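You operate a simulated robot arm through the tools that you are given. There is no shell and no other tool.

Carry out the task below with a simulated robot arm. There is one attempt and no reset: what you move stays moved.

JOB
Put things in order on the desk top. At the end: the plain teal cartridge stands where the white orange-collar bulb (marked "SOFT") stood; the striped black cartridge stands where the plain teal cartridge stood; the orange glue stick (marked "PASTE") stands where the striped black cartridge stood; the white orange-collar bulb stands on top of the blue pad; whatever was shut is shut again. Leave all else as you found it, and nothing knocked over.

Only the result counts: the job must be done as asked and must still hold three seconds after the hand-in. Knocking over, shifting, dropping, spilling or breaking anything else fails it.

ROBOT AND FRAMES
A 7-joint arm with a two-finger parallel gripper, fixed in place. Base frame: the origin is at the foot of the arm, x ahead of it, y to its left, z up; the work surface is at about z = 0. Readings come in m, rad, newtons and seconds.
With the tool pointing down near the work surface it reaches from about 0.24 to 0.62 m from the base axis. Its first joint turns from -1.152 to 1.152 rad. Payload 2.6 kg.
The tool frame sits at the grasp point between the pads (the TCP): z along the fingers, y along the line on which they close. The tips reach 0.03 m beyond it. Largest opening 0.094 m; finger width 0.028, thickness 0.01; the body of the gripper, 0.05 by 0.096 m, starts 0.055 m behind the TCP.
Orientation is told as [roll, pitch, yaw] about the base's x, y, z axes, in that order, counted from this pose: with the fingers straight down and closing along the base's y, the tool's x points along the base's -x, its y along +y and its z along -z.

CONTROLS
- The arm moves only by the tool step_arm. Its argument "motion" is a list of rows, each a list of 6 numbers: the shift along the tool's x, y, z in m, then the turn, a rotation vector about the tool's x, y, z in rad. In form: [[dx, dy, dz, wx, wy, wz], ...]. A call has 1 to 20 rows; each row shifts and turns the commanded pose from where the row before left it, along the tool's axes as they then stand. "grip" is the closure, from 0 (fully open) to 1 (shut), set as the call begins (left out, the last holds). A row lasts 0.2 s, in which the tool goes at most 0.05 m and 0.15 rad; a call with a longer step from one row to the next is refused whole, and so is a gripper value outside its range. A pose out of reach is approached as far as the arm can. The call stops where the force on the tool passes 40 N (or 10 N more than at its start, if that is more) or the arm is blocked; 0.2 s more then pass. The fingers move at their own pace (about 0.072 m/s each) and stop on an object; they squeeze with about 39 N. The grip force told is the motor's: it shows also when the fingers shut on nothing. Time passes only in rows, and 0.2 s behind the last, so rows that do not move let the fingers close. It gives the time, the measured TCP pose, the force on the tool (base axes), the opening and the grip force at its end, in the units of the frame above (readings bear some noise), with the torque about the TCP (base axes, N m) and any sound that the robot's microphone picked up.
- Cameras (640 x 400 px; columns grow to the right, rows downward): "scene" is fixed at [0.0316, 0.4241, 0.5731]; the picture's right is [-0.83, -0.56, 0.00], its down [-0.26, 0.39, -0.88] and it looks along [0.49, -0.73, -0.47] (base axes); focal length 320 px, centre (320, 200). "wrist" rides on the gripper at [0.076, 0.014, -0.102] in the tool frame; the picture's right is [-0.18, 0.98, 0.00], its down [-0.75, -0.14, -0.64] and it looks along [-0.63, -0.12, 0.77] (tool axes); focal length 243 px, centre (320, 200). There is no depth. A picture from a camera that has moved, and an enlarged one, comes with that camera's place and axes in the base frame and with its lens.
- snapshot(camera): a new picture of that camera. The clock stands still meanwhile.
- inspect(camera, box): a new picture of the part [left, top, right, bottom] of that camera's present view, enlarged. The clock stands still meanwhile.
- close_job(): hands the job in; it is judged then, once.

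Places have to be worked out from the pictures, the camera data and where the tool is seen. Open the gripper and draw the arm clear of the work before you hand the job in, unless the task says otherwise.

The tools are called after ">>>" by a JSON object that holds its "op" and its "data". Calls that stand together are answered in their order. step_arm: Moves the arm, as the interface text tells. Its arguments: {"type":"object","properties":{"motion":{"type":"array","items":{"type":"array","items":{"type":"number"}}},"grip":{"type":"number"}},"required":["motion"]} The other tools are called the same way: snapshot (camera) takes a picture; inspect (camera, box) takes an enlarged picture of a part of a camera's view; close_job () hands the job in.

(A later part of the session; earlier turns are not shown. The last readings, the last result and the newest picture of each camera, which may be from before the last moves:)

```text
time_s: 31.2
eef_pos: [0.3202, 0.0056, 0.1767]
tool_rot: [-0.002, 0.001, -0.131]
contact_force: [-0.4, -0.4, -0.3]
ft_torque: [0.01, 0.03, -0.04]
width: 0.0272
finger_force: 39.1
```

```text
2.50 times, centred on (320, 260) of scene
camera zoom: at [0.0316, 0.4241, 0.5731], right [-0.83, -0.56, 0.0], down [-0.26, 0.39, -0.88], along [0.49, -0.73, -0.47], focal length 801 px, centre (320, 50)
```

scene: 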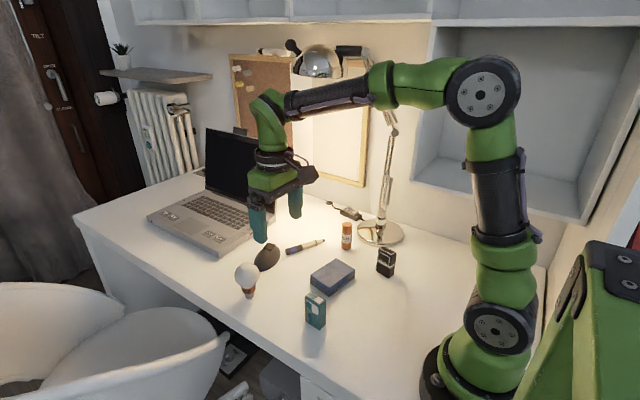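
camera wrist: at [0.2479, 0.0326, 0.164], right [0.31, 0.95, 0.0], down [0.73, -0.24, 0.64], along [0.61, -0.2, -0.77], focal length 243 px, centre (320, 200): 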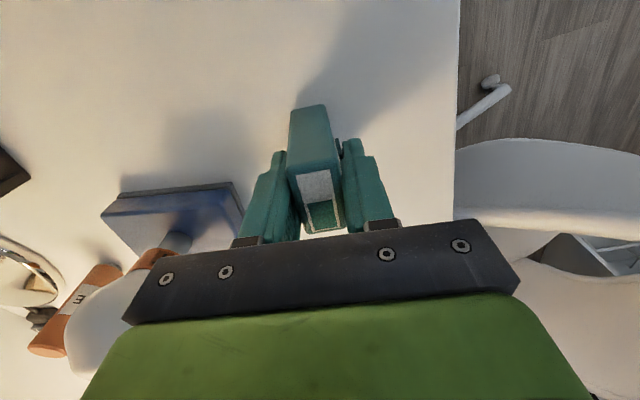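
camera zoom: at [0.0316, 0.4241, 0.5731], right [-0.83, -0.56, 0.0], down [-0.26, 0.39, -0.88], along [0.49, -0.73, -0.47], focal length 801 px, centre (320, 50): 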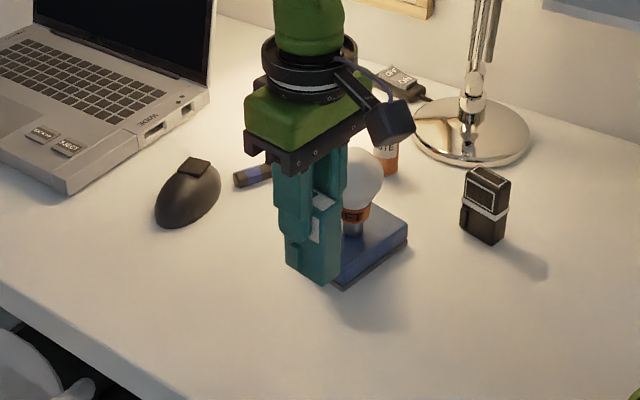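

The cartridge is held firmly. I carry it at height to above the bulb's old spot (0.498, 0.034).

>>> {"op": "step_arm", "data": {"motion": [[-0.0216, 0.0064, 0, 0, 0, 0], [-0.0216, 0.0064, 0, 0, 0, 0], [-0.0216, 0.0064, 0, 0, 0, 0], [-0.0216, 0.0064, 0, 0, 0, 0], [-0.0216, 0.0064, 0, 0, 0, 0], [-0.0216, 0.0064, 0, 0, 0, 0], [-0.0216, 0.0064, 0, 0, 0, 0], [-0.0214, 0.0064, 0, 0, 0, 0], [0, 0, 0, 0, 0, 0], [0, 0, 0, 0, 0, 0]]}}

>>> {"op": "inspect", "data": {"camera": "scene", "box": [200, 180, 300, 310]}}

```text
time_s: 33.4
eef_pos: [0.4985, 0.0343, 0.1752]
tool_rot: [-0.001, -0.001, -0.13]
contact_force: [0.5, 0.8, -0.6]
ft_torque: [-0.01, -0.02, 0.05]
width: 0.0273
finger_force: 39.1
```

```text
3.08 times, centred on (250, 245) of scene
camera zoom: at [0.0316, 0.4241, 0.5731], right [-0.83, -0.56, 0.0], down [-0.26, 0.39, -0.88], along [0.49, -0.73, -0.47], focal length 986 px, centre (535, 62)
```

zoom: 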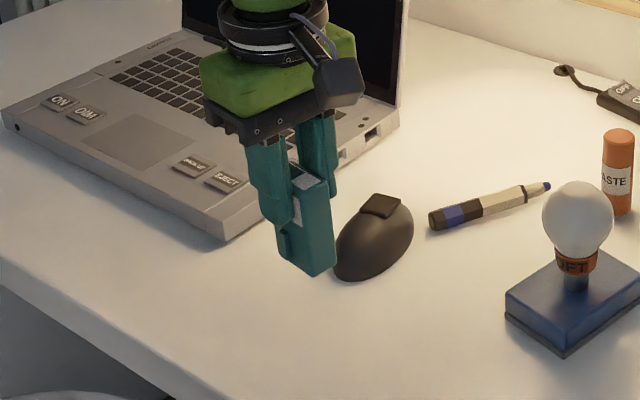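

Position reads (0.4985, 0.0343). I lower to a few millimetres above the desk.

>>> {"op": "step_arm", "data": {"motion": [[0, 0, 0.018, 0, 0, 0], [0, 0, 0.018, 0, 0, 0], [0, 0, 0.018, 0, 0, 0], [0, 0, 0.018, 0, 0, 0], [0, 0, 0.015, 0, 0, 0], [0, 0, 0.007, 0, 0, 0], [0, 0, 0, 0, 0, 0], [0, 0, 0, 0, 0, 0]]}}

>>> {"op": "step_arm", "data": {"motion": [[0, 0, 0.002, 0, 0, 0], [0, 0, 0, 0, 0, 0]]}}

>>> {"op": "inspect", "data": {"camera": "scene", "box": [220, 220, 290, 310]}}

```text
time_s: 35.2
eef_pos: [0.4987, 0.0336, 0.0827]
tool_rot: [0.0, -0.001, -0.131]
contact_force: [0.4, -0.2, -0.1]
ft_torque: [0.01, -0.01, 0.0]
width: 0.0275
finger_force: 38.3
```

```text
time_s: 35.8
eef_pos: [0.4979, 0.0346, 0.0799]
tool_rot: [-0.001, 0.001, -0.132]
contact_force: [0.1, 0.3, -0.3]
ft_torque: [0.01, 0.01, 0.02]
width: 0.0273
finger_force: 38.7
```

```text
4.44 times, centred on (255, 265) of scene
camera zoom: at [0.0316, 0.4241, 0.5731], right [-0.83, -0.56, 0.0], down [-0.26, 0.39, -0.88], along [0.49, -0.73, -0.47], focal length 1424 px, centre (609, -89)
```

zoom: 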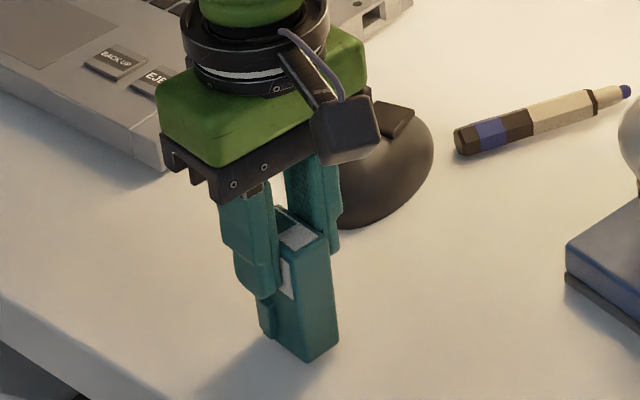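

The block's base centre projects to scene pixel (250, 296), matching the bulb foot's original (249.6, 296.8). I keep lowering in small steps until contact.

>>> {"op": "step_arm", "data": {"motion": [[0, 0, 0.002, 0, 0, 0], [0, 0, 0, 0, 0, 0]]}}

>>> {"op": "step_arm", "data": {"motion": [[0, 0, 0.0012, 0, 0, 0], [0, 0, 0, 0, 0, 0]]}}

```text
time_s: 36.4
eef_pos: [0.4985, 0.0336, 0.0788]
tool_rot: [0.0, 0.0, -0.131]
contact_force: [-0.1, 0.0, 0.0]
ft_torque: [-0.02, 0.0, 0.01]
width: 0.0274
finger_force: 39.1
```

```text
time_s: 37.0
eef_pos: [0.4979, 0.0348, 0.0763]
tool_rot: [0.0, 0.0, -0.13]
contact_force: [0.1, 0.6, -0.5]
ft_torque: [0.03, 0.0, -0.02]
width: 0.0273
finger_force: 39.0
```

Still free (force near zero); I lower by another millimetre at a time.

>>> {"op": "step_arm", "data": {"motion": [[0, 0, 0.001, 0, 0, 0], [0, 0, 0, 0, 0, 0]]}}

>>> {"op": "step_arm", "data": {"motion": [[0, 0, 0.0008, 0, 0, 0], [0, 0, 0, 0, 0, 0]]}}

```text
time_s: 37.6
eef_pos: [0.498, 0.0339, 0.0755]
tool_rot: [-0.001, 0.0, -0.132]
contact_force: [0.2, 0.9, -0.8]
ft_torque: [-0.01, -0.02, 0.02]
width: 0.0271
finger_force: 38.7
```

```text
time_s: 38.2
eef_pos: [0.4991, 0.0346, 0.0755]
tool_rot: [-0.002, -0.004, -0.131]
contact_force: [-3.5, 0.4, 9.4]
ft_torque: [-0.05, 0.28, 0.02]
width: 0.0271
finger_force: 39.3
```

Contact felt (9 N). I ease up half a millimetre and open to about 0.056 m, then look.

>>> {"op": "step_arm", "data": {"motion": [[0, 0, -0.0006, 0, 0, 0], [0, 0, 0, 0, 0, 0]]}}

>>> {"op": "step_arm", "data": {"motion": [[0, 0, 0, 0, 0, 0], [0, 0, 0, 0, 0, 0], [0, 0, 0, 0, 0, 0]], "grip": 0.4}}

>>> {"op": "snapshot", "data": {"camera": "wrist"}}

>>> {"op": "inspect", "data": {"camera": "scene", "box": [220, 220, 290, 310]}}

```text
time_s: 38.8
eef_pos: [0.4993, 0.0335, 0.0754]
tool_rot: [0.0, -0.001, -0.13]
contact_force: [1.4, 0.5, 5.1]
ft_torque: [0.03, -0.01, 0.01]
width: 0.0273
finger_force: 38.7
```

```text
time_s: 39.6
eef_pos: [0.4983, 0.0353, 0.0759]
tool_rot: [-0.001, 0.0, -0.13]
contact_force: [0.6, 0.1, 1.1]
ft_torque: [0.02, 0.0, 0.01]
width: 0.0564
finger_force: 0.1
```

```text
taken
camera wrist: at [0.4248, 0.0572, 0.1786], right [0.31, 0.95, 0.0], down [0.73, -0.24, 0.64], along [0.61, -0.2, -0.77], focal length 243 px, centre (320, 200)
```

wrist: 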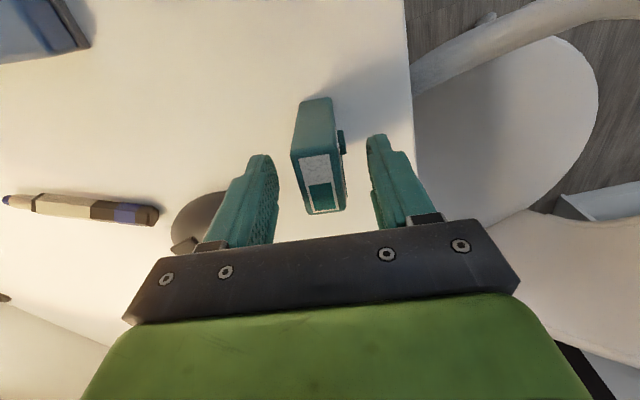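

```text
4.44 times, centred on (255, 265) of scene
camera zoom: at [0.0316, 0.4241, 0.5731], right [-0.83, -0.56, 0.0], down [-0.26, 0.39, -0.88], along [0.49, -0.73, -0.47], focal length 1424 px, centre (609, -89)
```

zoom: 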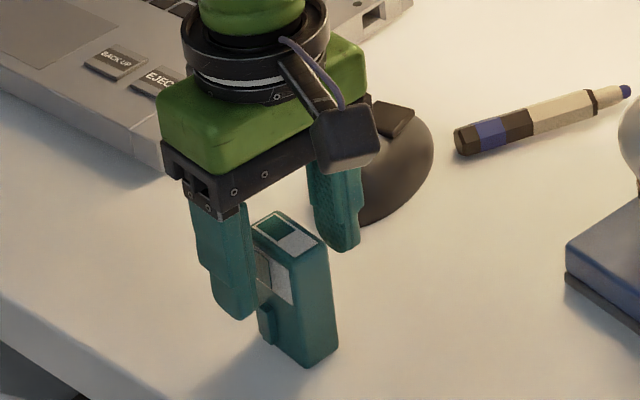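

Teal stands upright at scene pixel (250.3, 296.9), matching the bulb's old foot. I withdraw upward, turn back to zero yaw, and go above the black cartridge region.

>>> {"op": "step_arm", "data": {"motion": [[0, 0, -0.01, 0, 0, 0], [0, 0, -0.02, 0, 0, 0], [0, 0, -0.025, 0, 0, 0], [0, 0, -0.03, 0, 0, 0], [0, 0, -0.04, 0, 0, 0], [0, 0, -0.04, 0, 0, -0.13], [0.0285, -0.029, 0, 0, 0, 0], [0.0285, -0.029, 0, 0, 0, 0], [0.0285, -0.029, 0, 0, 0, 0], [0.0285, -0.029, 0, 0, 0, 0], [0.0285, -0.029, 0, 0, 0, 0], [0.0285, -0.029, 0, 0, 0, 0], [0.0285, -0.029, 0, 0, 0, 0], [0.0285, -0.029, 0, 0, 0, 0], [0, 0, 0, 0, 0, 0]]}}

>>> {"op": "snapshot", "data": {"camera": "wrist"}}

>>> {"op": "inspect", "data": {"camera": "scene", "box": [220, 180, 420, 340]}}

```text
time_s: 42.8
eef_pos: [0.2704, -0.1977, 0.2399]
tool_rot: [0.0, -0.001, 0.0]
contact_force: [0.2, 0.3, 0.1]
ft_torque: [0.02, -0.01, 0.0]
width: 0.0565
finger_force: 0.1
```

```text
taken
camera wrist: at [0.1941, -0.1845, 0.3435], right [0.18, 0.98, 0.0], down [0.75, -0.14, 0.64], along [0.63, -0.12, -0.77], focal length 243 px, centre (320, 200)
```

wrist: 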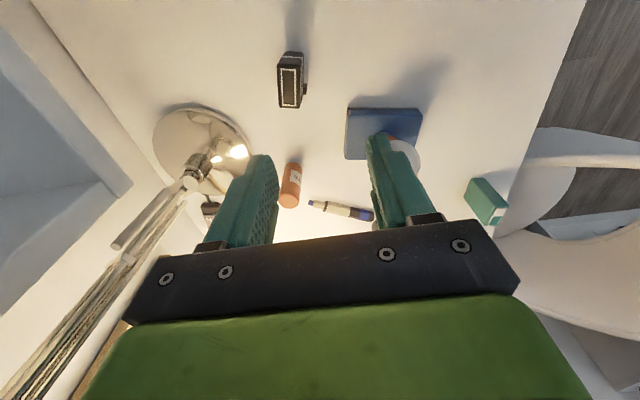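

```text
2.50 times, centred on (320, 260) of scene
camera zoom: at [0.0316, 0.4241, 0.5731], right [-0.83, -0.56, 0.0], down [-0.26, 0.39, -0.88], along [0.49, -0.73, -0.47], focal length 801 px, centre (320, 50)
```

zoom: 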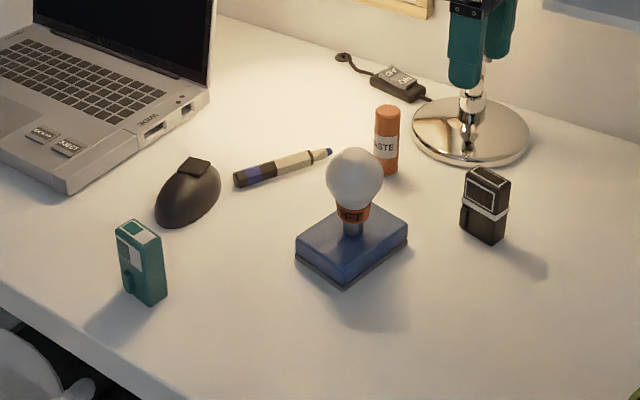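

>>> {"op": "inspect", "data": {"camera": "wrist", "box": [250, 40, 340, 120]}}

>>> {"op": "inspect", "data": {"camera": "wrist", "box": [240, 130, 340, 230]}}

>>> {"op": "inspect", "data": {"camera": "scene", "box": [360, 230, 420, 290]}}

```text
5.00 times, centred on (295, 80) of wrist
camera zoom: at [0.1941, -0.1845, 0.3435], right [0.18, 0.98, 0.0], down [0.75, -0.14, 0.64], along [0.63, -0.12, -0.77], focal length 1213 px, centre (445, 800)
```

zoom: 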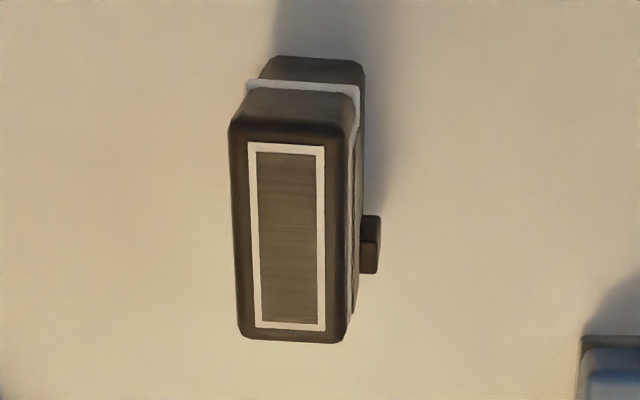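

```text
4.00 times, centred on (290, 180) of wrist
camera zoom: at [0.1941, -0.1845, 0.3435], right [0.18, 0.98, 0.0], down [0.75, -0.14, 0.64], along [0.63, -0.12, -0.77], focal length 970 px, centre (440, 280)
```

zoom: 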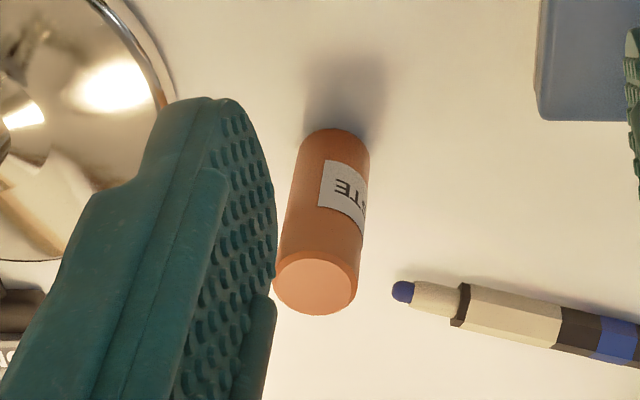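

```text
6.67 times, centred on (390, 260) of scene
camera zoom: at [0.0316, 0.4241, 0.5731], right [-0.83, -0.56, 0.0], down [-0.26, 0.39, -0.88], along [0.49, -0.73, -0.47], focal length 2135 px, centre (-147, -200)
```

zoom: 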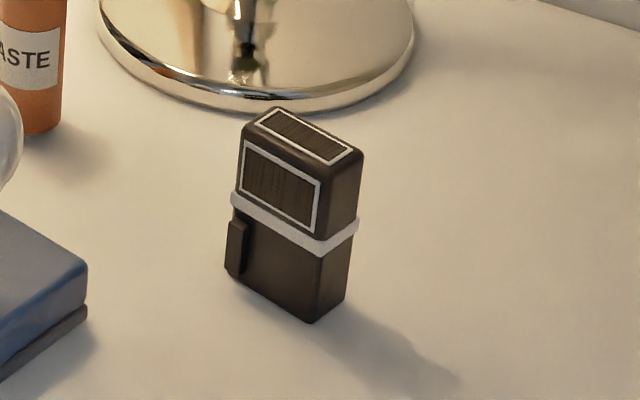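

The black cartridge (about 0.042×0.024×0.07 m, low tab on its +y face, ring at mid-height) is centred at (0.2603, -0.2306), turned about -0.22 rad. I move over it, align yaw, descend to z≈0.13 and look.

>>> {"op": "step_arm", "data": {"motion": [[0.0101, -0.0329, 0, 0, 0, 0], [0, 0, 0.02, 0, 0, 0.11], [0, 0, 0.02, 0, 0, 0.11], [0, 0, 0.025, 0, 0, 0], [0, 0, 0.025, 0, 0, 0], [0, 0, 0.02, 0, 0, 0], [0, 0, 0, 0, 0, 0]], "grip": 0.4}}

>>> {"op": "snapshot", "data": {"camera": "wrist"}}

>>> {"op": "inspect", "data": {"camera": "wrist", "box": [270, 60, 370, 180]}}

```text
time_s: 44.4
eef_pos: [0.2602, -0.2299, 0.1297]
tool_rot: [-0.001, 0.0, -0.22]
contact_force: [-0.5, 0.2, -0.2]
ft_torque: [0.02, 0.0, -0.01]
width: 0.0563
finger_force: 0.2
```

```text
taken
camera wrist: at [0.189, -0.2012, 0.233], right [0.39, 0.92, 0.0], down [0.7, -0.3, 0.64], along [0.59, -0.25, -0.77], focal length 243 px, centre (320, 200)
```

wrist: 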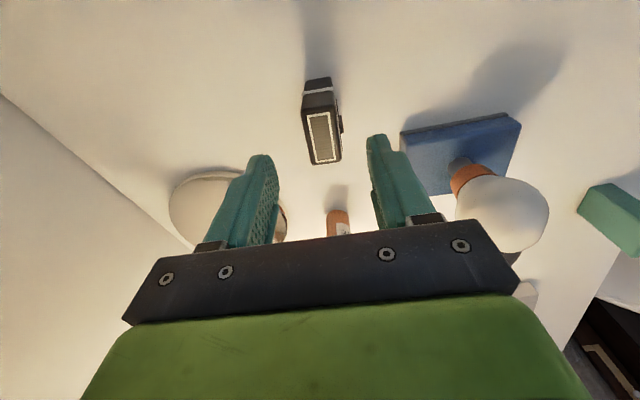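

```text
3.33 times, centred on (320, 120) of wrist
camera zoom: at [0.189, -0.2012, 0.233], right [0.39, 0.92, 0.0], down [0.7, -0.3, 0.64], along [0.59, -0.25, -0.77], focal length 809 px, centre (320, 467)
```

zoom: 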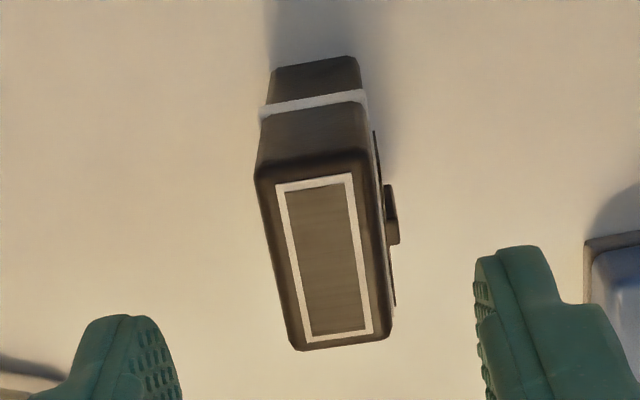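

In the tool frame the top face spans y -0.0097 to +0.0127 and is square to the gripper; I shift +2 mm, lower to z≈0.0755 so the tips stay above the ring, and check before closing.

>>> {"op": "step_arm", "data": {"motion": [[0, 0.002, 0.014, 0, 0, 0], [0, 0, 0.014, 0, 0, 0], [0, 0, 0.014, 0, 0, 0], [0, 0, 0.012, 0, 0, 0], [0, 0, 0, 0, 0, 0]], "grip": 0.4}}

>>> {"op": "inspect", "data": {"camera": "wrist", "box": [260, 70, 400, 240]}}

```text
time_s: 45.6
eef_pos: [0.2609, -0.2284, 0.0757]
tool_rot: [0.0, 0.0, -0.222]
contact_force: [-0.2, 0.2, -0.9]
ft_torque: [-0.01, -0.03, 0.01]
width: 0.0567
finger_force: 0.1
```

```text
2.35 times, centred on (330, 155) of wrist
camera zoom: at [0.1893, -0.1996, 0.1792], right [0.4, 0.92, 0.0], down [0.7, -0.3, 0.64], along [0.59, -0.25, -0.77], focal length 571 px, centre (296, 306)
```

zoom: 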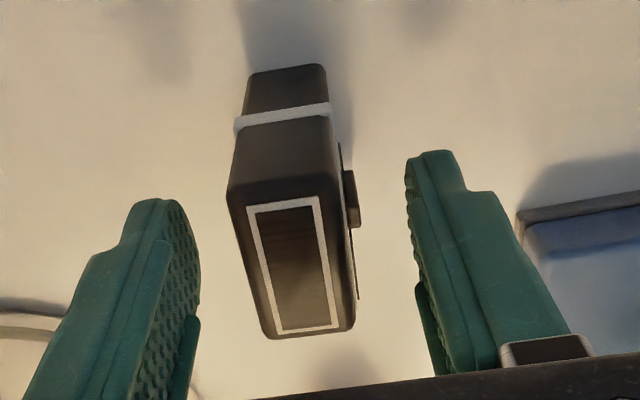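

The cartridge sits exactly as teal did in its good grip. I close the fingers.

>>> {"op": "step_arm", "data": {"motion": [[0, 0, 0, 0, 0, 0], [0, 0, 0, 0, 0, 0], [0, 0, 0, 0, 0, 0], [0, 0, 0, 0, 0, 0]], "grip": 0.85}}

>>> {"op": "inspect", "data": {"camera": "wrist", "box": [260, 70, 400, 240]}}

>>> {"op": "inspect", "data": {"camera": "scene", "box": [350, 220, 420, 290]}}

```text
time_s: 46.6
eef_pos: [0.2612, -0.2282, 0.0763]
tool_rot: [-0.001, 0.001, -0.219]
contact_force: [-0.6, -0.2, -0.4]
ft_torque: [-0.02, -0.01, 0.01]
width: 0.0273
finger_force: 38.9
```

```text
2.35 times, centred on (330, 155) of wrist
camera zoom: at [0.1894, -0.1996, 0.1795], right [0.39, 0.92, 0.0], down [0.7, -0.3, 0.64], along [0.59, -0.25, -0.77], focal length 571 px, centre (296, 306)
```

zoom: 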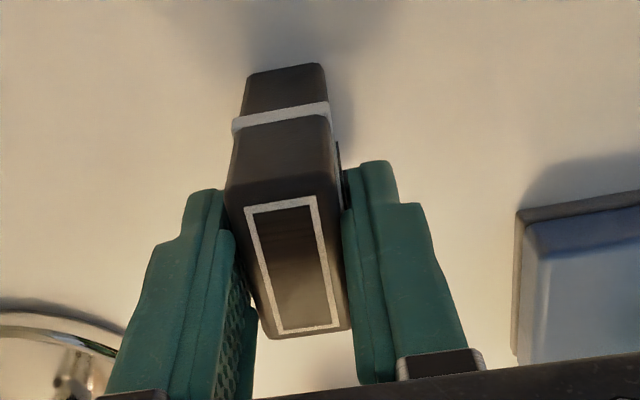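

```text
5.71 times, centred on (385, 255) of scene
camera zoom: at [0.0316, 0.4241, 0.5731], right [-0.83, -0.56, 0.0], down [-0.26, 0.39, -0.88], along [0.49, -0.73, -0.47], focal length 1830 px, centre (-51, -114)
```

zoom: 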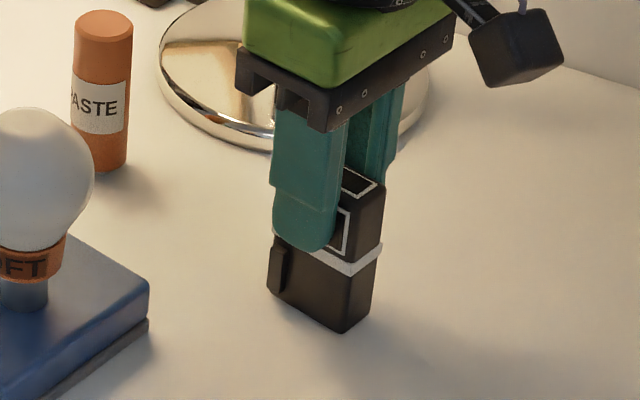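

A clean grip (0.0273 m, no side forces); the black cartridge's original spot is about (0.261, -0.228). I lift to z≈0.23, clear of the bulb, and carry it toward teal's old spot (0.3205, 0.0104).

>>> {"op": "step_arm", "data": {"motion": [[0, 0, -0.005, 0, 0, 0], [0, 0, -0.02, 0, 0, 0], [0, 0, -0.03, 0, 0, 0], [0, 0, -0.03, 0, 0, 0], [0, 0, -0.035, 0, 0, 0], [0, 0, -0.035, 0, 0, 0], [-0.0007, 0.0307, 0, 0, 0, 0], [-0.0007, 0.0307, 0, 0, 0, 0], [-0.0007, 0.0307, 0, 0, 0, 0], [-0.0007, 0.0307, 0, 0, 0, 0], [-0.0007, 0.0307, 0, 0, 0, 0], [-0.0007, 0.0307, 0, 0, 0, 0], [-0.0007, 0.0307, 0, 0, 0, 0], [-0.0009, 0.0309, 0, 0, 0, 0], [0, 0, 0, 0, 0, -0.09], [0, 0, 0, 0, 0, 0]]}}

>>> {"op": "snapshot", "data": {"camera": "wrist"}}

>>> {"op": "inspect", "data": {"camera": "scene", "box": [220, 180, 420, 340]}}

```text
time_s: 50.0
eef_pos: [0.3216, 0.0086, 0.2308]
tool_rot: [-0.001, 0.0, -0.13]
contact_force: [0.9, 0.1, 0.0]
ft_torque: [0.01, -0.01, 0.01]
width: 0.0272
finger_force: 39.3
```

```text
taken
camera wrist: at [0.2463, 0.0327, 0.3344], right [0.31, 0.95, 0.0], down [0.73, -0.24, 0.64], along [0.61, -0.2, -0.77], focal length 243 px, centre (320, 200)
```

wrist: 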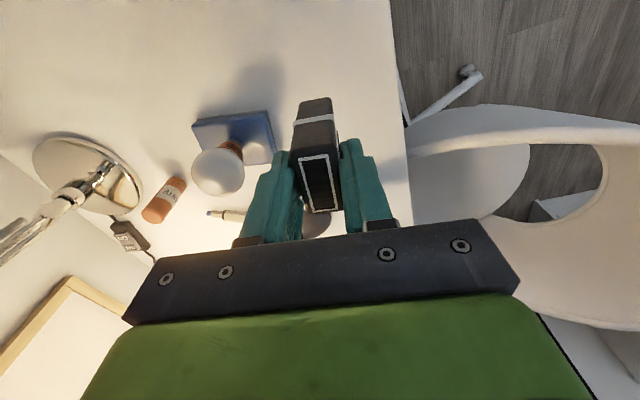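

```text
2.50 times, centred on (320, 260) of scene
camera zoom: at [0.0316, 0.4241, 0.5731], right [-0.83, -0.56, 0.0], down [-0.26, 0.39, -0.88], along [0.49, -0.73, -0.47], focal length 801 px, centre (320, 50)
```

zoom: 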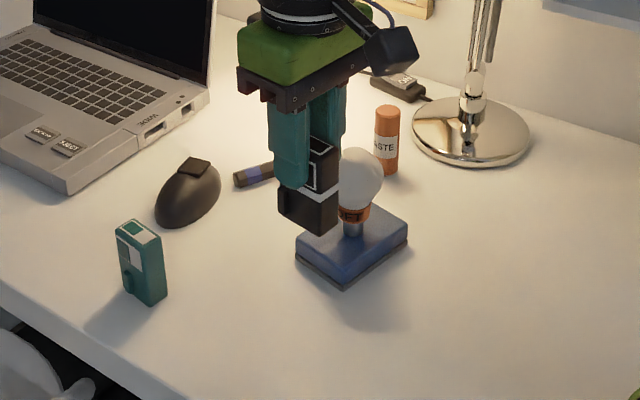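

Above teal's old spot at about (0.321, 0.009). I shift +1.5 mm in y and lower to a few millimetres above the desk.

>>> {"op": "step_arm", "data": {"motion": [[0, 0.0015, 0.02, 0, 0, 0], [0, 0, 0.02, 0, 0, 0], [0, 0, 0.02, 0, 0, 0], [0, 0, 0.02, 0, 0, 0], [0, 0, 0.02, 0, 0, 0], [0, 0, 0.02, 0, 0, 0], [0, 0, 0.018, 0, 0, 0], [0, 0, 0.011, 0, 0, 0], [0, 0, 0, 0, 0, 0], [0, 0, 0, 0, 0, 0]]}}

>>> {"op": "inspect", "data": {"camera": "scene", "box": [270, 240, 370, 350]}}

```text
time_s: 52.2
eef_pos: [0.32, 0.0112, 0.0813]
tool_rot: [0.001, 0.0, -0.131]
contact_force: [0.4, 0.2, 0.0]
ft_torque: [0.01, 0.01, 0.02]
width: 0.0275
finger_force: 39.1
```

```text
3.64 times, centred on (320, 295) of scene
camera zoom: at [0.0316, 0.4241, 0.5731], right [-0.83, -0.56, 0.0], down [-0.26, 0.39, -0.88], along [0.49, -0.73, -0.47], focal length 1165 px, centre (320, -146)
```

zoom: 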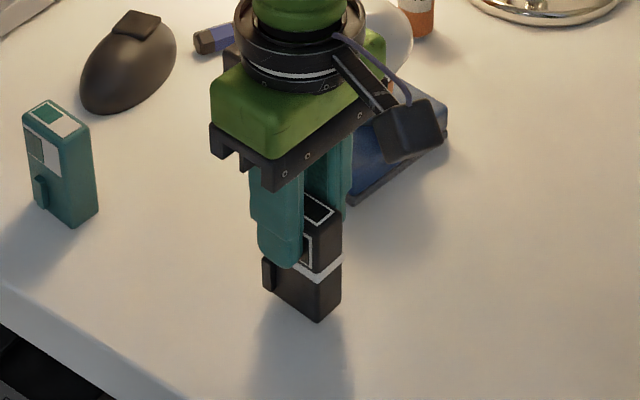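

The base projects to scene pixel (315, 321) while still ~5 mm up, on track for teal's original (315.4, 323.4). I lower gently to contact.

>>> {"op": "step_arm", "data": {"motion": [[0, 0, 0.002, 0, 0, 0], [0, 0, 0.002, 0, 0, 0], [0, 0, 0, 0, 0, 0]]}}

>>> {"op": "step_arm", "data": {"motion": [[0, 0, 0.001, 0, 0, 0], [0, 0, 0, 0, 0, 0]]}}

>>> {"op": "step_arm", "data": {"motion": [[0, 0, 0.0007, 0, 0, 0], [0, 0, 0, 0, 0, 0]]}}

```text
time_s: 53.0
eef_pos: [0.321, 0.0118, 0.0802]
tool_rot: [0.0, 0.0, -0.133]
contact_force: [-0.8, 0.6, -0.7]
ft_torque: [0.02, 0.0, 0.02]
width: 0.027
finger_force: 38.7
```

```text
time_s: 53.6
eef_pos: [0.3199, 0.0123, 0.077]
tool_rot: [0.0, -0.001, -0.131]
contact_force: [0.2, -0.1, -0.4]
ft_torque: [-0.02, -0.01, 0.02]
width: 0.0274
finger_force: 38.6
```

```text
time_s: 54.2
eef_pos: [0.3196, 0.0116, 0.0767]
tool_rot: [0.0, -0.002, -0.131]
contact_force: [0.3, 0.1, -1.1]
ft_torque: [-0.01, 0.0, -0.01]
width: 0.0277
finger_force: 39.1
```

Nearly down. I nudge -1 mm in y and continue in small steps.

>>> {"op": "step_arm", "data": {"motion": [[0, -0.001, 0.0006, 0, 0, 0], [0, 0, 0, 0, 0, 0]]}}

>>> {"op": "step_arm", "data": {"motion": [[0, 0, 0.0007, 0, 0, 0], [0, 0, 0, 0, 0, 0]]}}

```text
time_s: 54.8
eef_pos: [0.3195, 0.0105, 0.0755]
tool_rot: [0.0, -0.001, -0.129]
contact_force: [0.0, 0.0, -0.5]
ft_torque: [0.02, 0.03, 0.01]
width: 0.0273
finger_force: 39.1
```

```text
time_s: 55.4
eef_pos: [0.3204, 0.0107, 0.0769]
tool_rot: [0.001, 0.0, -0.131]
contact_force: [-2.8, -0.1, 10.2]
ft_torque: [-0.04, 0.2, 0.0]
width: 0.0276
finger_force: 38.6
```

Contact felt (10 N) at (0.320, 0.0106). I ease up half a millimetre, then open to 0.056 m and look.

>>> {"op": "step_arm", "data": {"motion": [[0, 0, -0.0005, 0, 0, 0], [0, 0, 0, 0, 0, 0]]}}

>>> {"op": "step_arm", "data": {"motion": [[0, 0, 0, 0, 0, 0], [0, 0, 0, 0, 0, 0], [0, 0, 0, 0, 0, 0]], "grip": 0.4}}

>>> {"op": "inspect", "data": {"camera": "wrist", "box": [260, 70, 400, 240]}}

>>> {"op": "inspect", "data": {"camera": "scene", "box": [270, 240, 370, 350]}}

```text
time_s: 56.0
eef_pos: [0.3183, 0.0098, 0.0756]
tool_rot: [0.0, 0.0, -0.132]
contact_force: [-0.3, 0.7, 0.5]
ft_torque: [-0.02, -0.03, -0.02]
width: 0.0275
finger_force: 39.2
```

```text
time_s: 56.8
eef_pos: [0.3189, 0.0111, 0.076]
tool_rot: [-0.002, 0.001, -0.131]
contact_force: [-0.2, -0.5, 0.1]
ft_torque: [0.0, 0.04, -0.02]
width: 0.0564
finger_force: 0.1
```

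```text
2.35 times, centred on (330, 155) of wrist
camera zoom: at [0.2464, 0.0334, 0.1794], right [0.31, 0.95, 0.0], down [0.73, -0.24, 0.64], along [0.61, -0.2, -0.77], focal length 571 px, centre (296, 306)
```

zoom: 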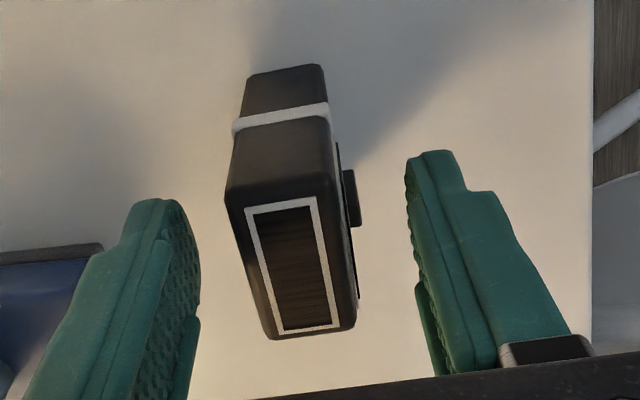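

```text
3.64 times, centred on (320, 295) of scene
camera zoom: at [0.0316, 0.4241, 0.5731], right [-0.83, -0.56, 0.0], down [-0.26, 0.39, -0.88], along [0.49, -0.73, -0.47], focal length 1165 px, centre (320, -146)
```

zoom: 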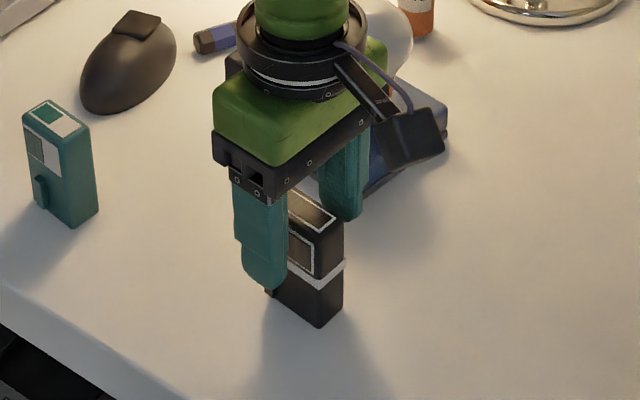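

The black cartridge stands upright on teal's spot (its corners match teal's original pixels within ~1 px). I withdraw upward, return to zero yaw, and travel to the known-safe starting area to view the glue stick.

>>> {"op": "step_arm", "data": {"motion": [[0, 0, -0.01, 0, 0, 0], [0, 0, -0.02, 0, 0, 0], [0, 0, -0.025, 0, 0, 0], [0, 0, -0.035, 0, 0, 0], [0, 0, -0.04, 0, 0, 0], [0, 0, -0.04, 0, 0, -0.13], [-0.0025, -0.036, 0, 0, 0, 0], [-0.0025, -0.036, 0, 0, 0, 0], [-0.0025, -0.036, 0, 0, 0, 0], [-0.0025, -0.036, 0, 0, 0, 0], [-0.0025, -0.036, 0, 0, 0, 0], [-0.0025, -0.036, 0, 0, 0, 0], [-0.0025, -0.036, 0, 0, 0, 0], [0, 0, 0, 0, 0, 0]]}}

>>> {"op": "snapshot", "data": {"camera": "wrist"}}

>>> {"op": "snapshot", "data": {"camera": "scene"}}

```text
time_s: 59.8
eef_pos: [0.3371, -0.2412, 0.2461]
tool_rot: [0.0, -0.001, 0.0]
contact_force: [0.5, 0.7, -0.9]
ft_torque: [0.02, -0.01, -0.01]
width: 0.0564
finger_force: 0.0
```

```text
taken
camera wrist: at [0.2608, -0.2282, 0.3488], right [0.18, 0.98, 0.0], down [0.75, -0.14, 0.64], along [0.63, -0.12, -0.77], focal length 243 px, centre (320, 200)
```

wrist: 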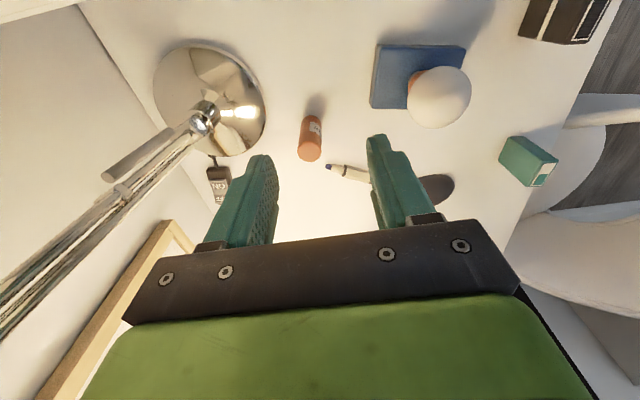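

```text
taken
```

scene: 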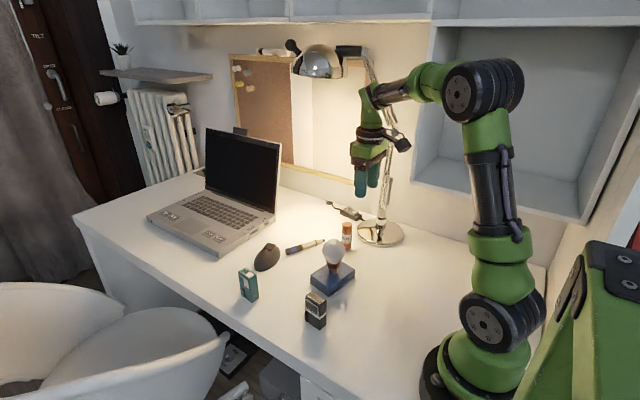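

The path is clear; I enlarge the glue stick in the wrist view and the lamp in the scene view to plan the approach.

>>> {"op": "inspect", "data": {"camera": "wrist", "box": [270, 90, 350, 170]}}

>>> {"op": "inspect", "data": {"camera": "scene", "box": [280, 30, 440, 260]}}

```text
5.00 times, centred on (310, 130) of wrist
camera zoom: at [0.2608, -0.2282, 0.3488], right [0.18, 0.98, 0.0], down [0.75, -0.14, 0.64], along [0.63, -0.12, -0.77], focal length 1213 px, centre (370, 550)
```

zoom: 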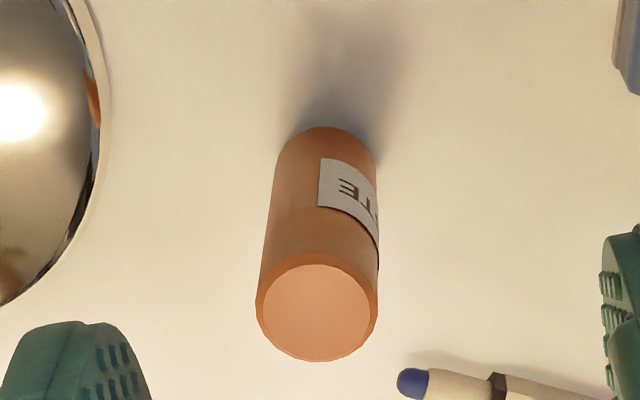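

```text
1.74 times, centred on (360, 145) of scene
camera zoom: at [0.0316, 0.4241, 0.5731], right [-0.83, -0.56, 0.0], down [-0.26, 0.39, -0.88], along [0.49, -0.73, -0.47], focal length 557 px, centre (250, 296)
```

zoom: 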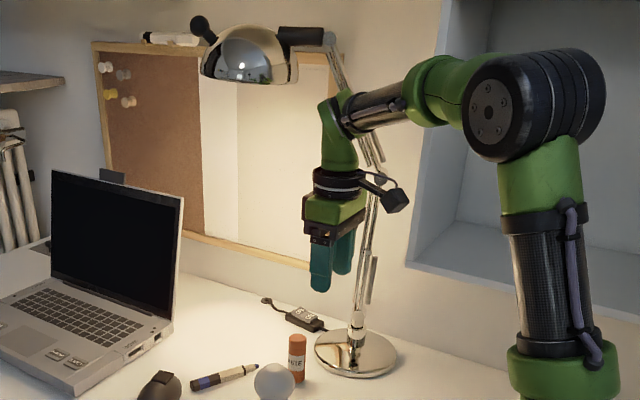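

Glue stick: radius about 0.0145 m, height about 0.083 m, centred at (0.402, -0.269). The lamp head hangs around z≥0.46 near x 0.5, so I go down to z=0.15 first, then over the stick.

>>> {"op": "step_arm", "data": {"motion": [[0, 0, 0.032, 0, 0, 0], [0, 0, 0.032, 0, 0, 0], [0, 0, 0.032, 0, 0, 0], [-0.0163, -0.007, 0, 0, 0, 0], [-0.0163, -0.007, 0, 0, 0, 0], [-0.0163, -0.007, 0, 0, 0, 0], [-0.0163, -0.007, 0, 0, 0, 0], [0, 0, 0, 0, 0, 0]], "grip": 0.35}}

>>> {"op": "snapshot", "data": {"camera": "wrist"}}

>>> {"op": "inspect", "data": {"camera": "wrist", "box": [280, 80, 360, 180]}}

```text
time_s: 61.6
eef_pos: [0.4028, -0.2694, 0.149]
tool_rot: [0.001, -0.001, -0.001]
contact_force: [0.1, -0.5, -0.3]
ft_torque: [0.0, -0.02, -0.02]
width: 0.0613
finger_force: 0.1
```

```text
taken
camera wrist: at [0.3266, -0.2564, 0.2531], right [0.18, 0.98, 0.0], down [0.75, -0.14, 0.64], along [0.63, -0.12, -0.77], focal length 243 px, centre (320, 200)
```

wrist: 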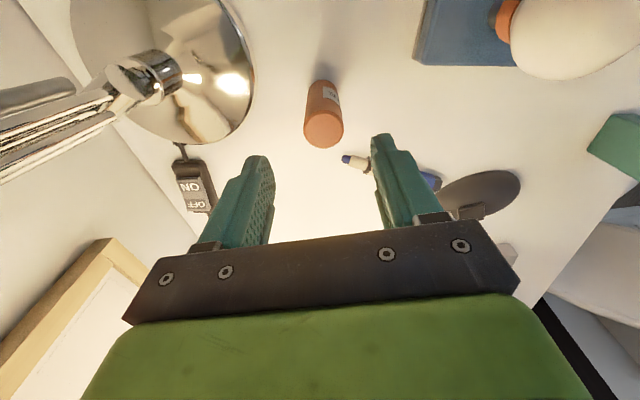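

```text
4.00 times, centred on (320, 130) of wrist
camera zoom: at [0.3266, -0.2564, 0.2531], right [0.18, 0.98, 0.0], down [0.75, -0.14, 0.64], along [0.63, -0.12, -0.77], focal length 970 px, centre (320, 480)
```

zoom: 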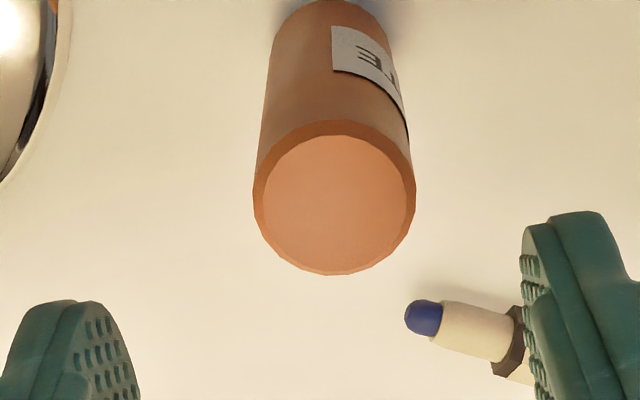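

The stick's top centre is at tool offset (+0.0018, +0.003); the marker tip is 7 cm further on and clear. I shift accordingly and lower to z≈0.05.

>>> {"op": "step_arm", "data": {"motion": [[0.0015, 0.003, 0, 0, 0, 0], [0, 0, 0.02, 0, 0, 0], [0, 0, 0.02, 0, 0, 0], [0, 0, 0.02, 0, 0, 0], [0, 0, 0.02, 0, 0, 0], [0, 0, 0.016, 0, 0, 0], [0, 0, 0, 0, 0, 0]], "grip": 0.35}}

>>> {"op": "snapshot", "data": {"camera": "wrist"}}

>>> {"op": "inspect", "data": {"camera": "scene", "box": [310, 180, 410, 290]}}

```text
time_s: 63.2
eef_pos: [0.4005, -0.2668, 0.0544]
tool_rot: [0.001, 0.0, -0.002]
contact_force: [0.2, -0.7, 0.1]
ft_torque: [-0.01, -0.01, 0.01]
width: 0.0611
finger_force: 0.0
```

```text
taken
camera wrist: at [0.3246, -0.2536, 0.1573], right [0.19, 0.98, 0.0], down [0.75, -0.14, 0.64], along [0.63, -0.12, -0.77], focal length 243 px, centre (320, 200)
```

wrist: 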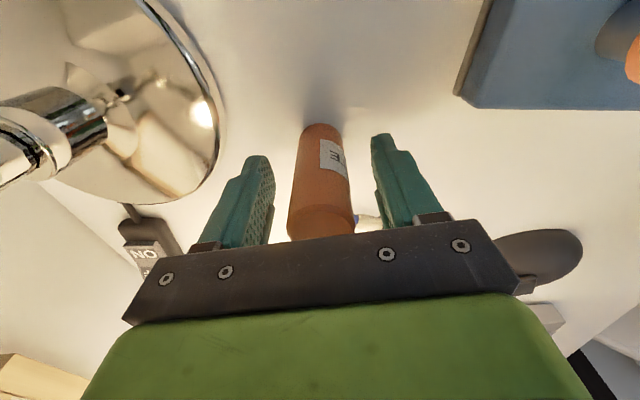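

```text
3.64 times, centred on (360, 235) of scene
camera zoom: at [0.0316, 0.4241, 0.5731], right [-0.83, -0.56, 0.0], down [-0.26, 0.39, -0.88], along [0.49, -0.73, -0.47], focal length 1165 px, centre (174, 73)
```

zoom: 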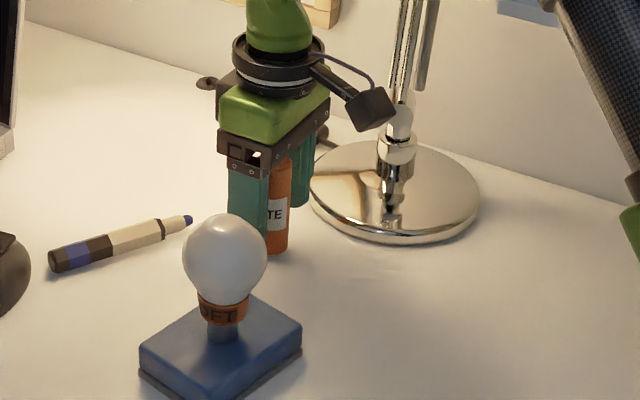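

The stick stands centred between the fingers. I close on it and check.

>>> {"op": "step_arm", "data": {"motion": [[0, 0, 0, 0, 0, 0], [0, 0, 0, 0, 0, 0], [0, 0, 0, 0, 0, 0], [0, 0, 0, 0, 0, 0]], "grip": 0.85}}

>>> {"op": "inspect", "data": {"camera": "wrist", "box": [260, 70, 400, 240]}}

```text
time_s: 64.2
eef_pos: [0.4006, -0.2667, 0.0547]
tool_rot: [-0.001, 0.0, 0.0]
contact_force: [0.0, -0.1, 0.6]
ft_torque: [0.0, 0.0, -0.01]
width: 0.0283
finger_force: 39.1
```

```text
2.35 times, centred on (330, 155) of wrist
camera zoom: at [0.3246, -0.2535, 0.1576], right [0.18, 0.98, 0.0], down [0.75, -0.14, 0.64], along [0.63, -0.12, -0.77], focal length 571 px, centre (296, 306)
```

zoom: 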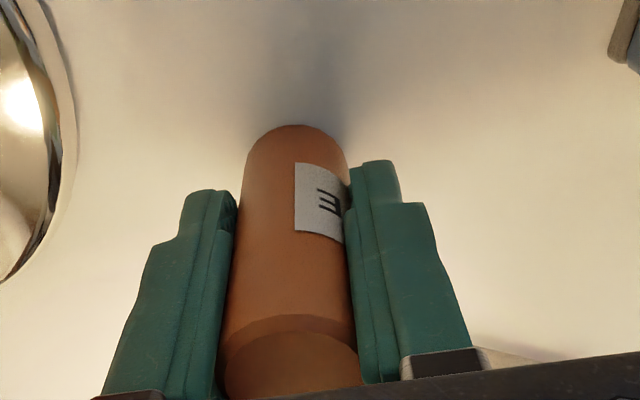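

Gripped at 0.0283 m with negligible side force. I lift and carry it at z≈0.16 to above the black cartridge's old spot (0.261, -0.228).

>>> {"op": "step_arm", "data": {"motion": [[0, 0, -0.005, 0, 0, 0], [0, 0, -0.02, 0, 0, 0], [0, 0, -0.03, 0, 0, 0], [0, 0, -0.03, 0, 0, 0], [0, 0, -0.02, 0, 0, 0], [0.0279, 0.0077, 0, 0, 0, 0], [0.0279, 0.0077, 0, 0, 0, 0], [0.0279, 0.0077, 0, 0, 0, 0], [0.0279, 0.0077, 0, 0, 0, 0], [0.0279, 0.0077, 0, 0, 0, 0], [0, 0, 0, 0, 0, 0], [0, 0, 0, 0, 0, 0]]}}

>>> {"op": "snapshot", "data": {"camera": "wrist"}}

>>> {"op": "inspect", "data": {"camera": "scene", "box": [310, 180, 440, 300]}}

```text
time_s: 66.8
eef_pos: [0.2604, -0.2278, 0.1597]
tool_rot: [0.0, 0.001, 0.0]
contact_force: [0.0, 0.5, -0.8]
ft_torque: [0.03, 0.02, 0.01]
width: 0.0286
finger_force: 39.1
```

```text
taken
camera wrist: at [0.185, -0.2147, 0.2631], right [0.18, 0.98, 0.0], down [0.75, -0.14, 0.64], along [0.63, -0.12, -0.77], focal length 243 px, centre (320, 200)
```

wrist: 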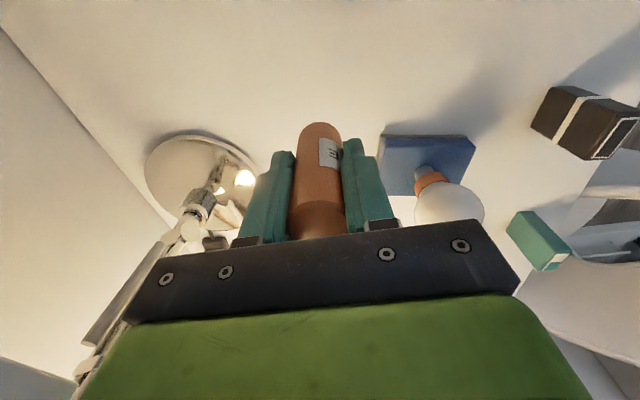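

```text
3.33 times, centred on (375, 240) of scene
camera zoom: at [0.0316, 0.4241, 0.5731], right [-0.83, -0.56, 0.0], down [-0.26, 0.39, -0.88], along [0.49, -0.73, -0.47], focal length 1068 px, centre (137, 67)
```

zoom: 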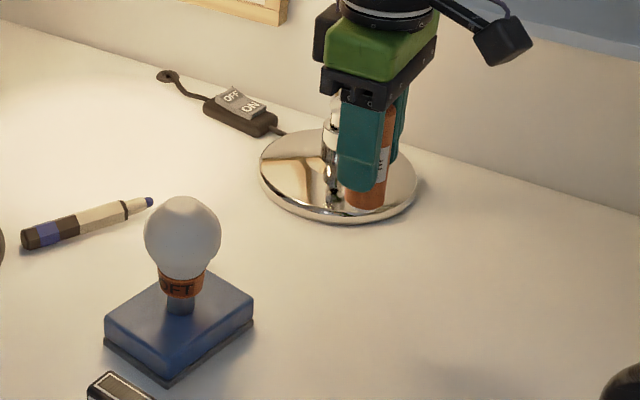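

Over (0.2605, -0.228). I lower to a few millimetres above the desk and compare with the black cartridge's original pixel position.

>>> {"op": "step_arm", "data": {"motion": [[0, 0, 0.02, 0, 0, 0], [0, 0, 0.02, 0, 0, 0], [0, 0, 0.02, 0, 0, 0], [0, 0, 0.02, 0, 0, 0], [0, 0, 0.012, 0, 0, 0], [0, 0, 0.007, 0, 0, 0], [0, 0, 0, 0, 0, 0], [0, 0, 0, 0, 0, 0]]}}

>>> {"op": "inspect", "data": {"camera": "scene", "box": [350, 220, 420, 290]}}

```text
time_s: 68.6
eef_pos: [0.262, -0.227, 0.0596]
tool_rot: [0.0, -0.001, 0.001]
contact_force: [0.6, 0.0, 0.0]
ft_torque: [-0.02, -0.02, 0.0]
width: 0.0286
finger_force: 38.6
```

```text
5.71 times, centred on (385, 255) of scene
camera zoom: at [0.0316, 0.4241, 0.5731], right [-0.83, -0.56, 0.0], down [-0.26, 0.39, -0.88], along [0.49, -0.73, -0.47], focal length 1830 px, centre (-51, -114)
```

zoom: 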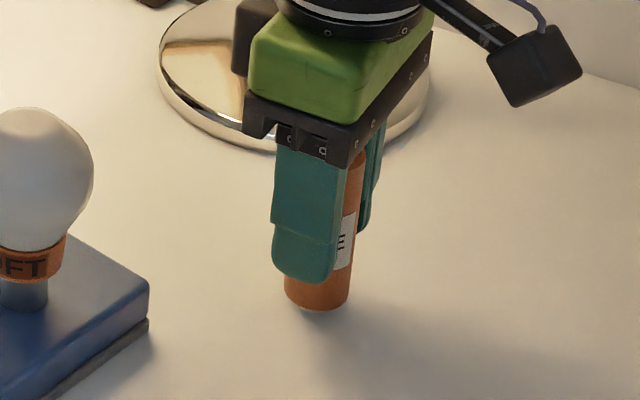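

The stick's base lines up within about 2 mm of the black cartridge's old centre. I trim 1 mm in each axis and lower gently to contact.

>>> {"op": "step_arm", "data": {"motion": [[0.001, -0.001, 0.002, 0, 0, 0], [0, 0, 0.0015, 0, 0, 0], [0, 0, 0, 0, 0, 0]]}}

>>> {"op": "step_arm", "data": {"motion": [[0, 0, 0.0008, 0, 0, 0], [0, 0, 0, 0, 0, 0]]}}

>>> {"op": "step_arm", "data": {"motion": [[0, 0, 0.0007, 0, 0, 0], [0, 0, 0, 0, 0, 0]]}}

```text
time_s: 69.4
eef_pos: [0.2611, -0.2283, 0.0568]
tool_rot: [0.0, -0.002, 0.0]
contact_force: [-1.8, 4.2, 17.1]
ft_torque: [0.42, 0.13, -0.01]
width: 0.0286
finger_force: 38.7
```

```text
time_s: 70.0
eef_pos: [0.2605, -0.2294, 0.055]
tool_rot: [-0.001, -0.003, 0.0]
contact_force: [-1.8, 5.9, 28.7]
ft_torque: [0.33, 0.03, 0.02]
width: 0.0287
finger_force: 38.7
```

```text
time_s: 70.6
eef_pos: [0.2611, -0.2294, 0.0562]
tool_rot: [-0.004, -0.001, 0.0]
contact_force: [4.3, 3.2, 23.7]
ft_torque: [0.15, -0.22, 0.02]
width: 0.0285
finger_force: 39.5
```

Contact came slightly early (press about 24 N). I ease up 2 mm to relieve it and check force.

>>> {"op": "step_arm", "data": {"motion": [[0, 0, -0.0018, 0, 0, 0], [0, 0, 0, 0, 0, 0]]}}

>>> {"op": "inspect", "data": {"camera": "scene", "box": [350, 220, 420, 290]}}

>>> {"op": "inspect", "data": {"camera": "wrist", "box": [260, 70, 400, 240]}}

```text
time_s: 71.2
eef_pos: [0.2603, -0.2286, 0.0567]
tool_rot: [0.001, 0.003, -0.003]
contact_force: [-0.3, -0.2, -0.9]
ft_torque: [-0.03, -0.02, 0.03]
width: 0.0286
finger_force: 38.8
```

```text
5.71 times, centred on (385, 255) of scene
camera zoom: at [0.0316, 0.4241, 0.5731], right [-0.83, -0.56, 0.0], down [-0.26, 0.39, -0.88], along [0.49, -0.73, -0.47], focal length 1830 px, centre (-51, -114)
```

zoom: 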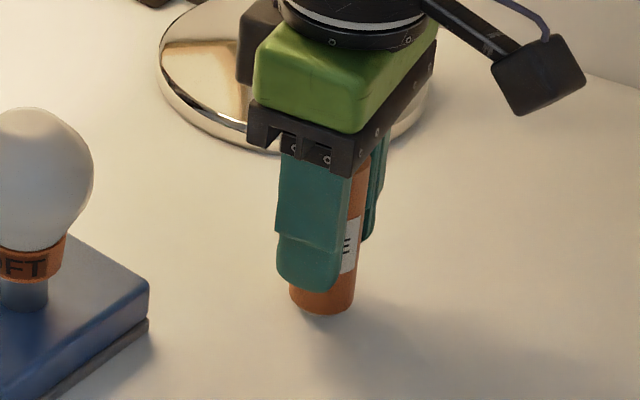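

```text
2.35 times, centred on (330, 155) of wrist
camera zoom: at [0.1838, -0.2157, 0.1594], right [0.19, 0.98, 0.0], down [0.76, -0.14, 0.64], along [0.63, -0.12, -0.77], focal length 571 px, centre (296, 306)
```

zoom: 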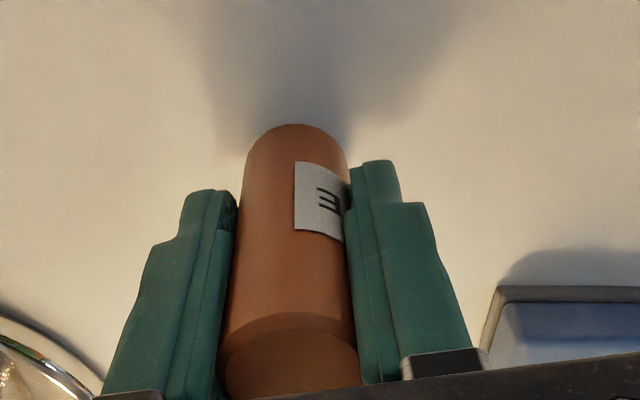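

The hold is free again. A careful re-projection suggests the stick is about 2 mm too far in -y, so I trim +1.5 mm in y and lower in half-millimetre steps.

>>> {"op": "step_arm", "data": {"motion": [[0, 0.0015, -0.001, 0, 0, 0], [0, 0, 0.001, 0, 0, 0], [0, 0, 0, 0, 0, 0]]}}

>>> {"op": "step_arm", "data": {"motion": [[0, 0, 0.0005, 0, 0, 0], [0, 0, 0, 0, 0, 0]]}}

```text
time_s: 72.0
eef_pos: [0.2615, -0.2264, 0.0573]
tool_rot: [0.001, 0.0, 0.0]
contact_force: [0.3, -0.6, -0.6]
ft_torque: [0.01, 0.01, 0.02]
width: 0.0285
finger_force: 39.2
```

```text
time_s: 72.6
eef_pos: [0.2606, -0.2262, 0.0557]
tool_rot: [0.0, 0.0, 0.0]
contact_force: [0.2, -0.3, 0.0]
ft_torque: [0.03, -0.04, 0.0]
width: 0.0287
finger_force: 39.1
```

Still free. I split the difference with -0.8 mm in y and continue down in small steps.

>>> {"op": "step_arm", "data": {"motion": [[0, -0.0008, 0.0004, 0, 0, 0], [0, 0, 0, 0, 0, 0]]}}

>>> {"op": "step_arm", "data": {"motion": [[0, 0, 0.0005, 0, 0, 0], [0, 0, 0, 0, 0, 0]]}}

```text
time_s: 73.2
eef_pos: [0.261, -0.2283, 0.0564]
tool_rot: [0.0, 0.001, 0.0]
contact_force: [-0.8, 0.3, -0.5]
ft_torque: [0.01, -0.02, 0.03]
width: 0.0288
finger_force: 38.4
```

```text
time_s: 73.8
eef_pos: [0.2604, -0.2283, 0.0555]
tool_rot: [0.001, 0.002, 0.0]
contact_force: [0.2, -0.8, 0.6]
ft_torque: [-0.04, 0.01, -0.01]
width: 0.0283
finger_force: 39.2
```

>>> {"op": "step_arm", "data": {"motion": [[0, 0, 0.0005, 0, 0, 0], [0, 0, 0, 0, 0, 0]]}}

```text
time_s: 74.4
eef_pos: [0.2603, -0.2272, 0.056]
tool_rot: [0.001, 0.001, 0.0]
contact_force: [1.0, 0.8, 2.0]
ft_torque: [0.1, -0.01, 0.03]
width: 0.0288
finger_force: 39.2
```

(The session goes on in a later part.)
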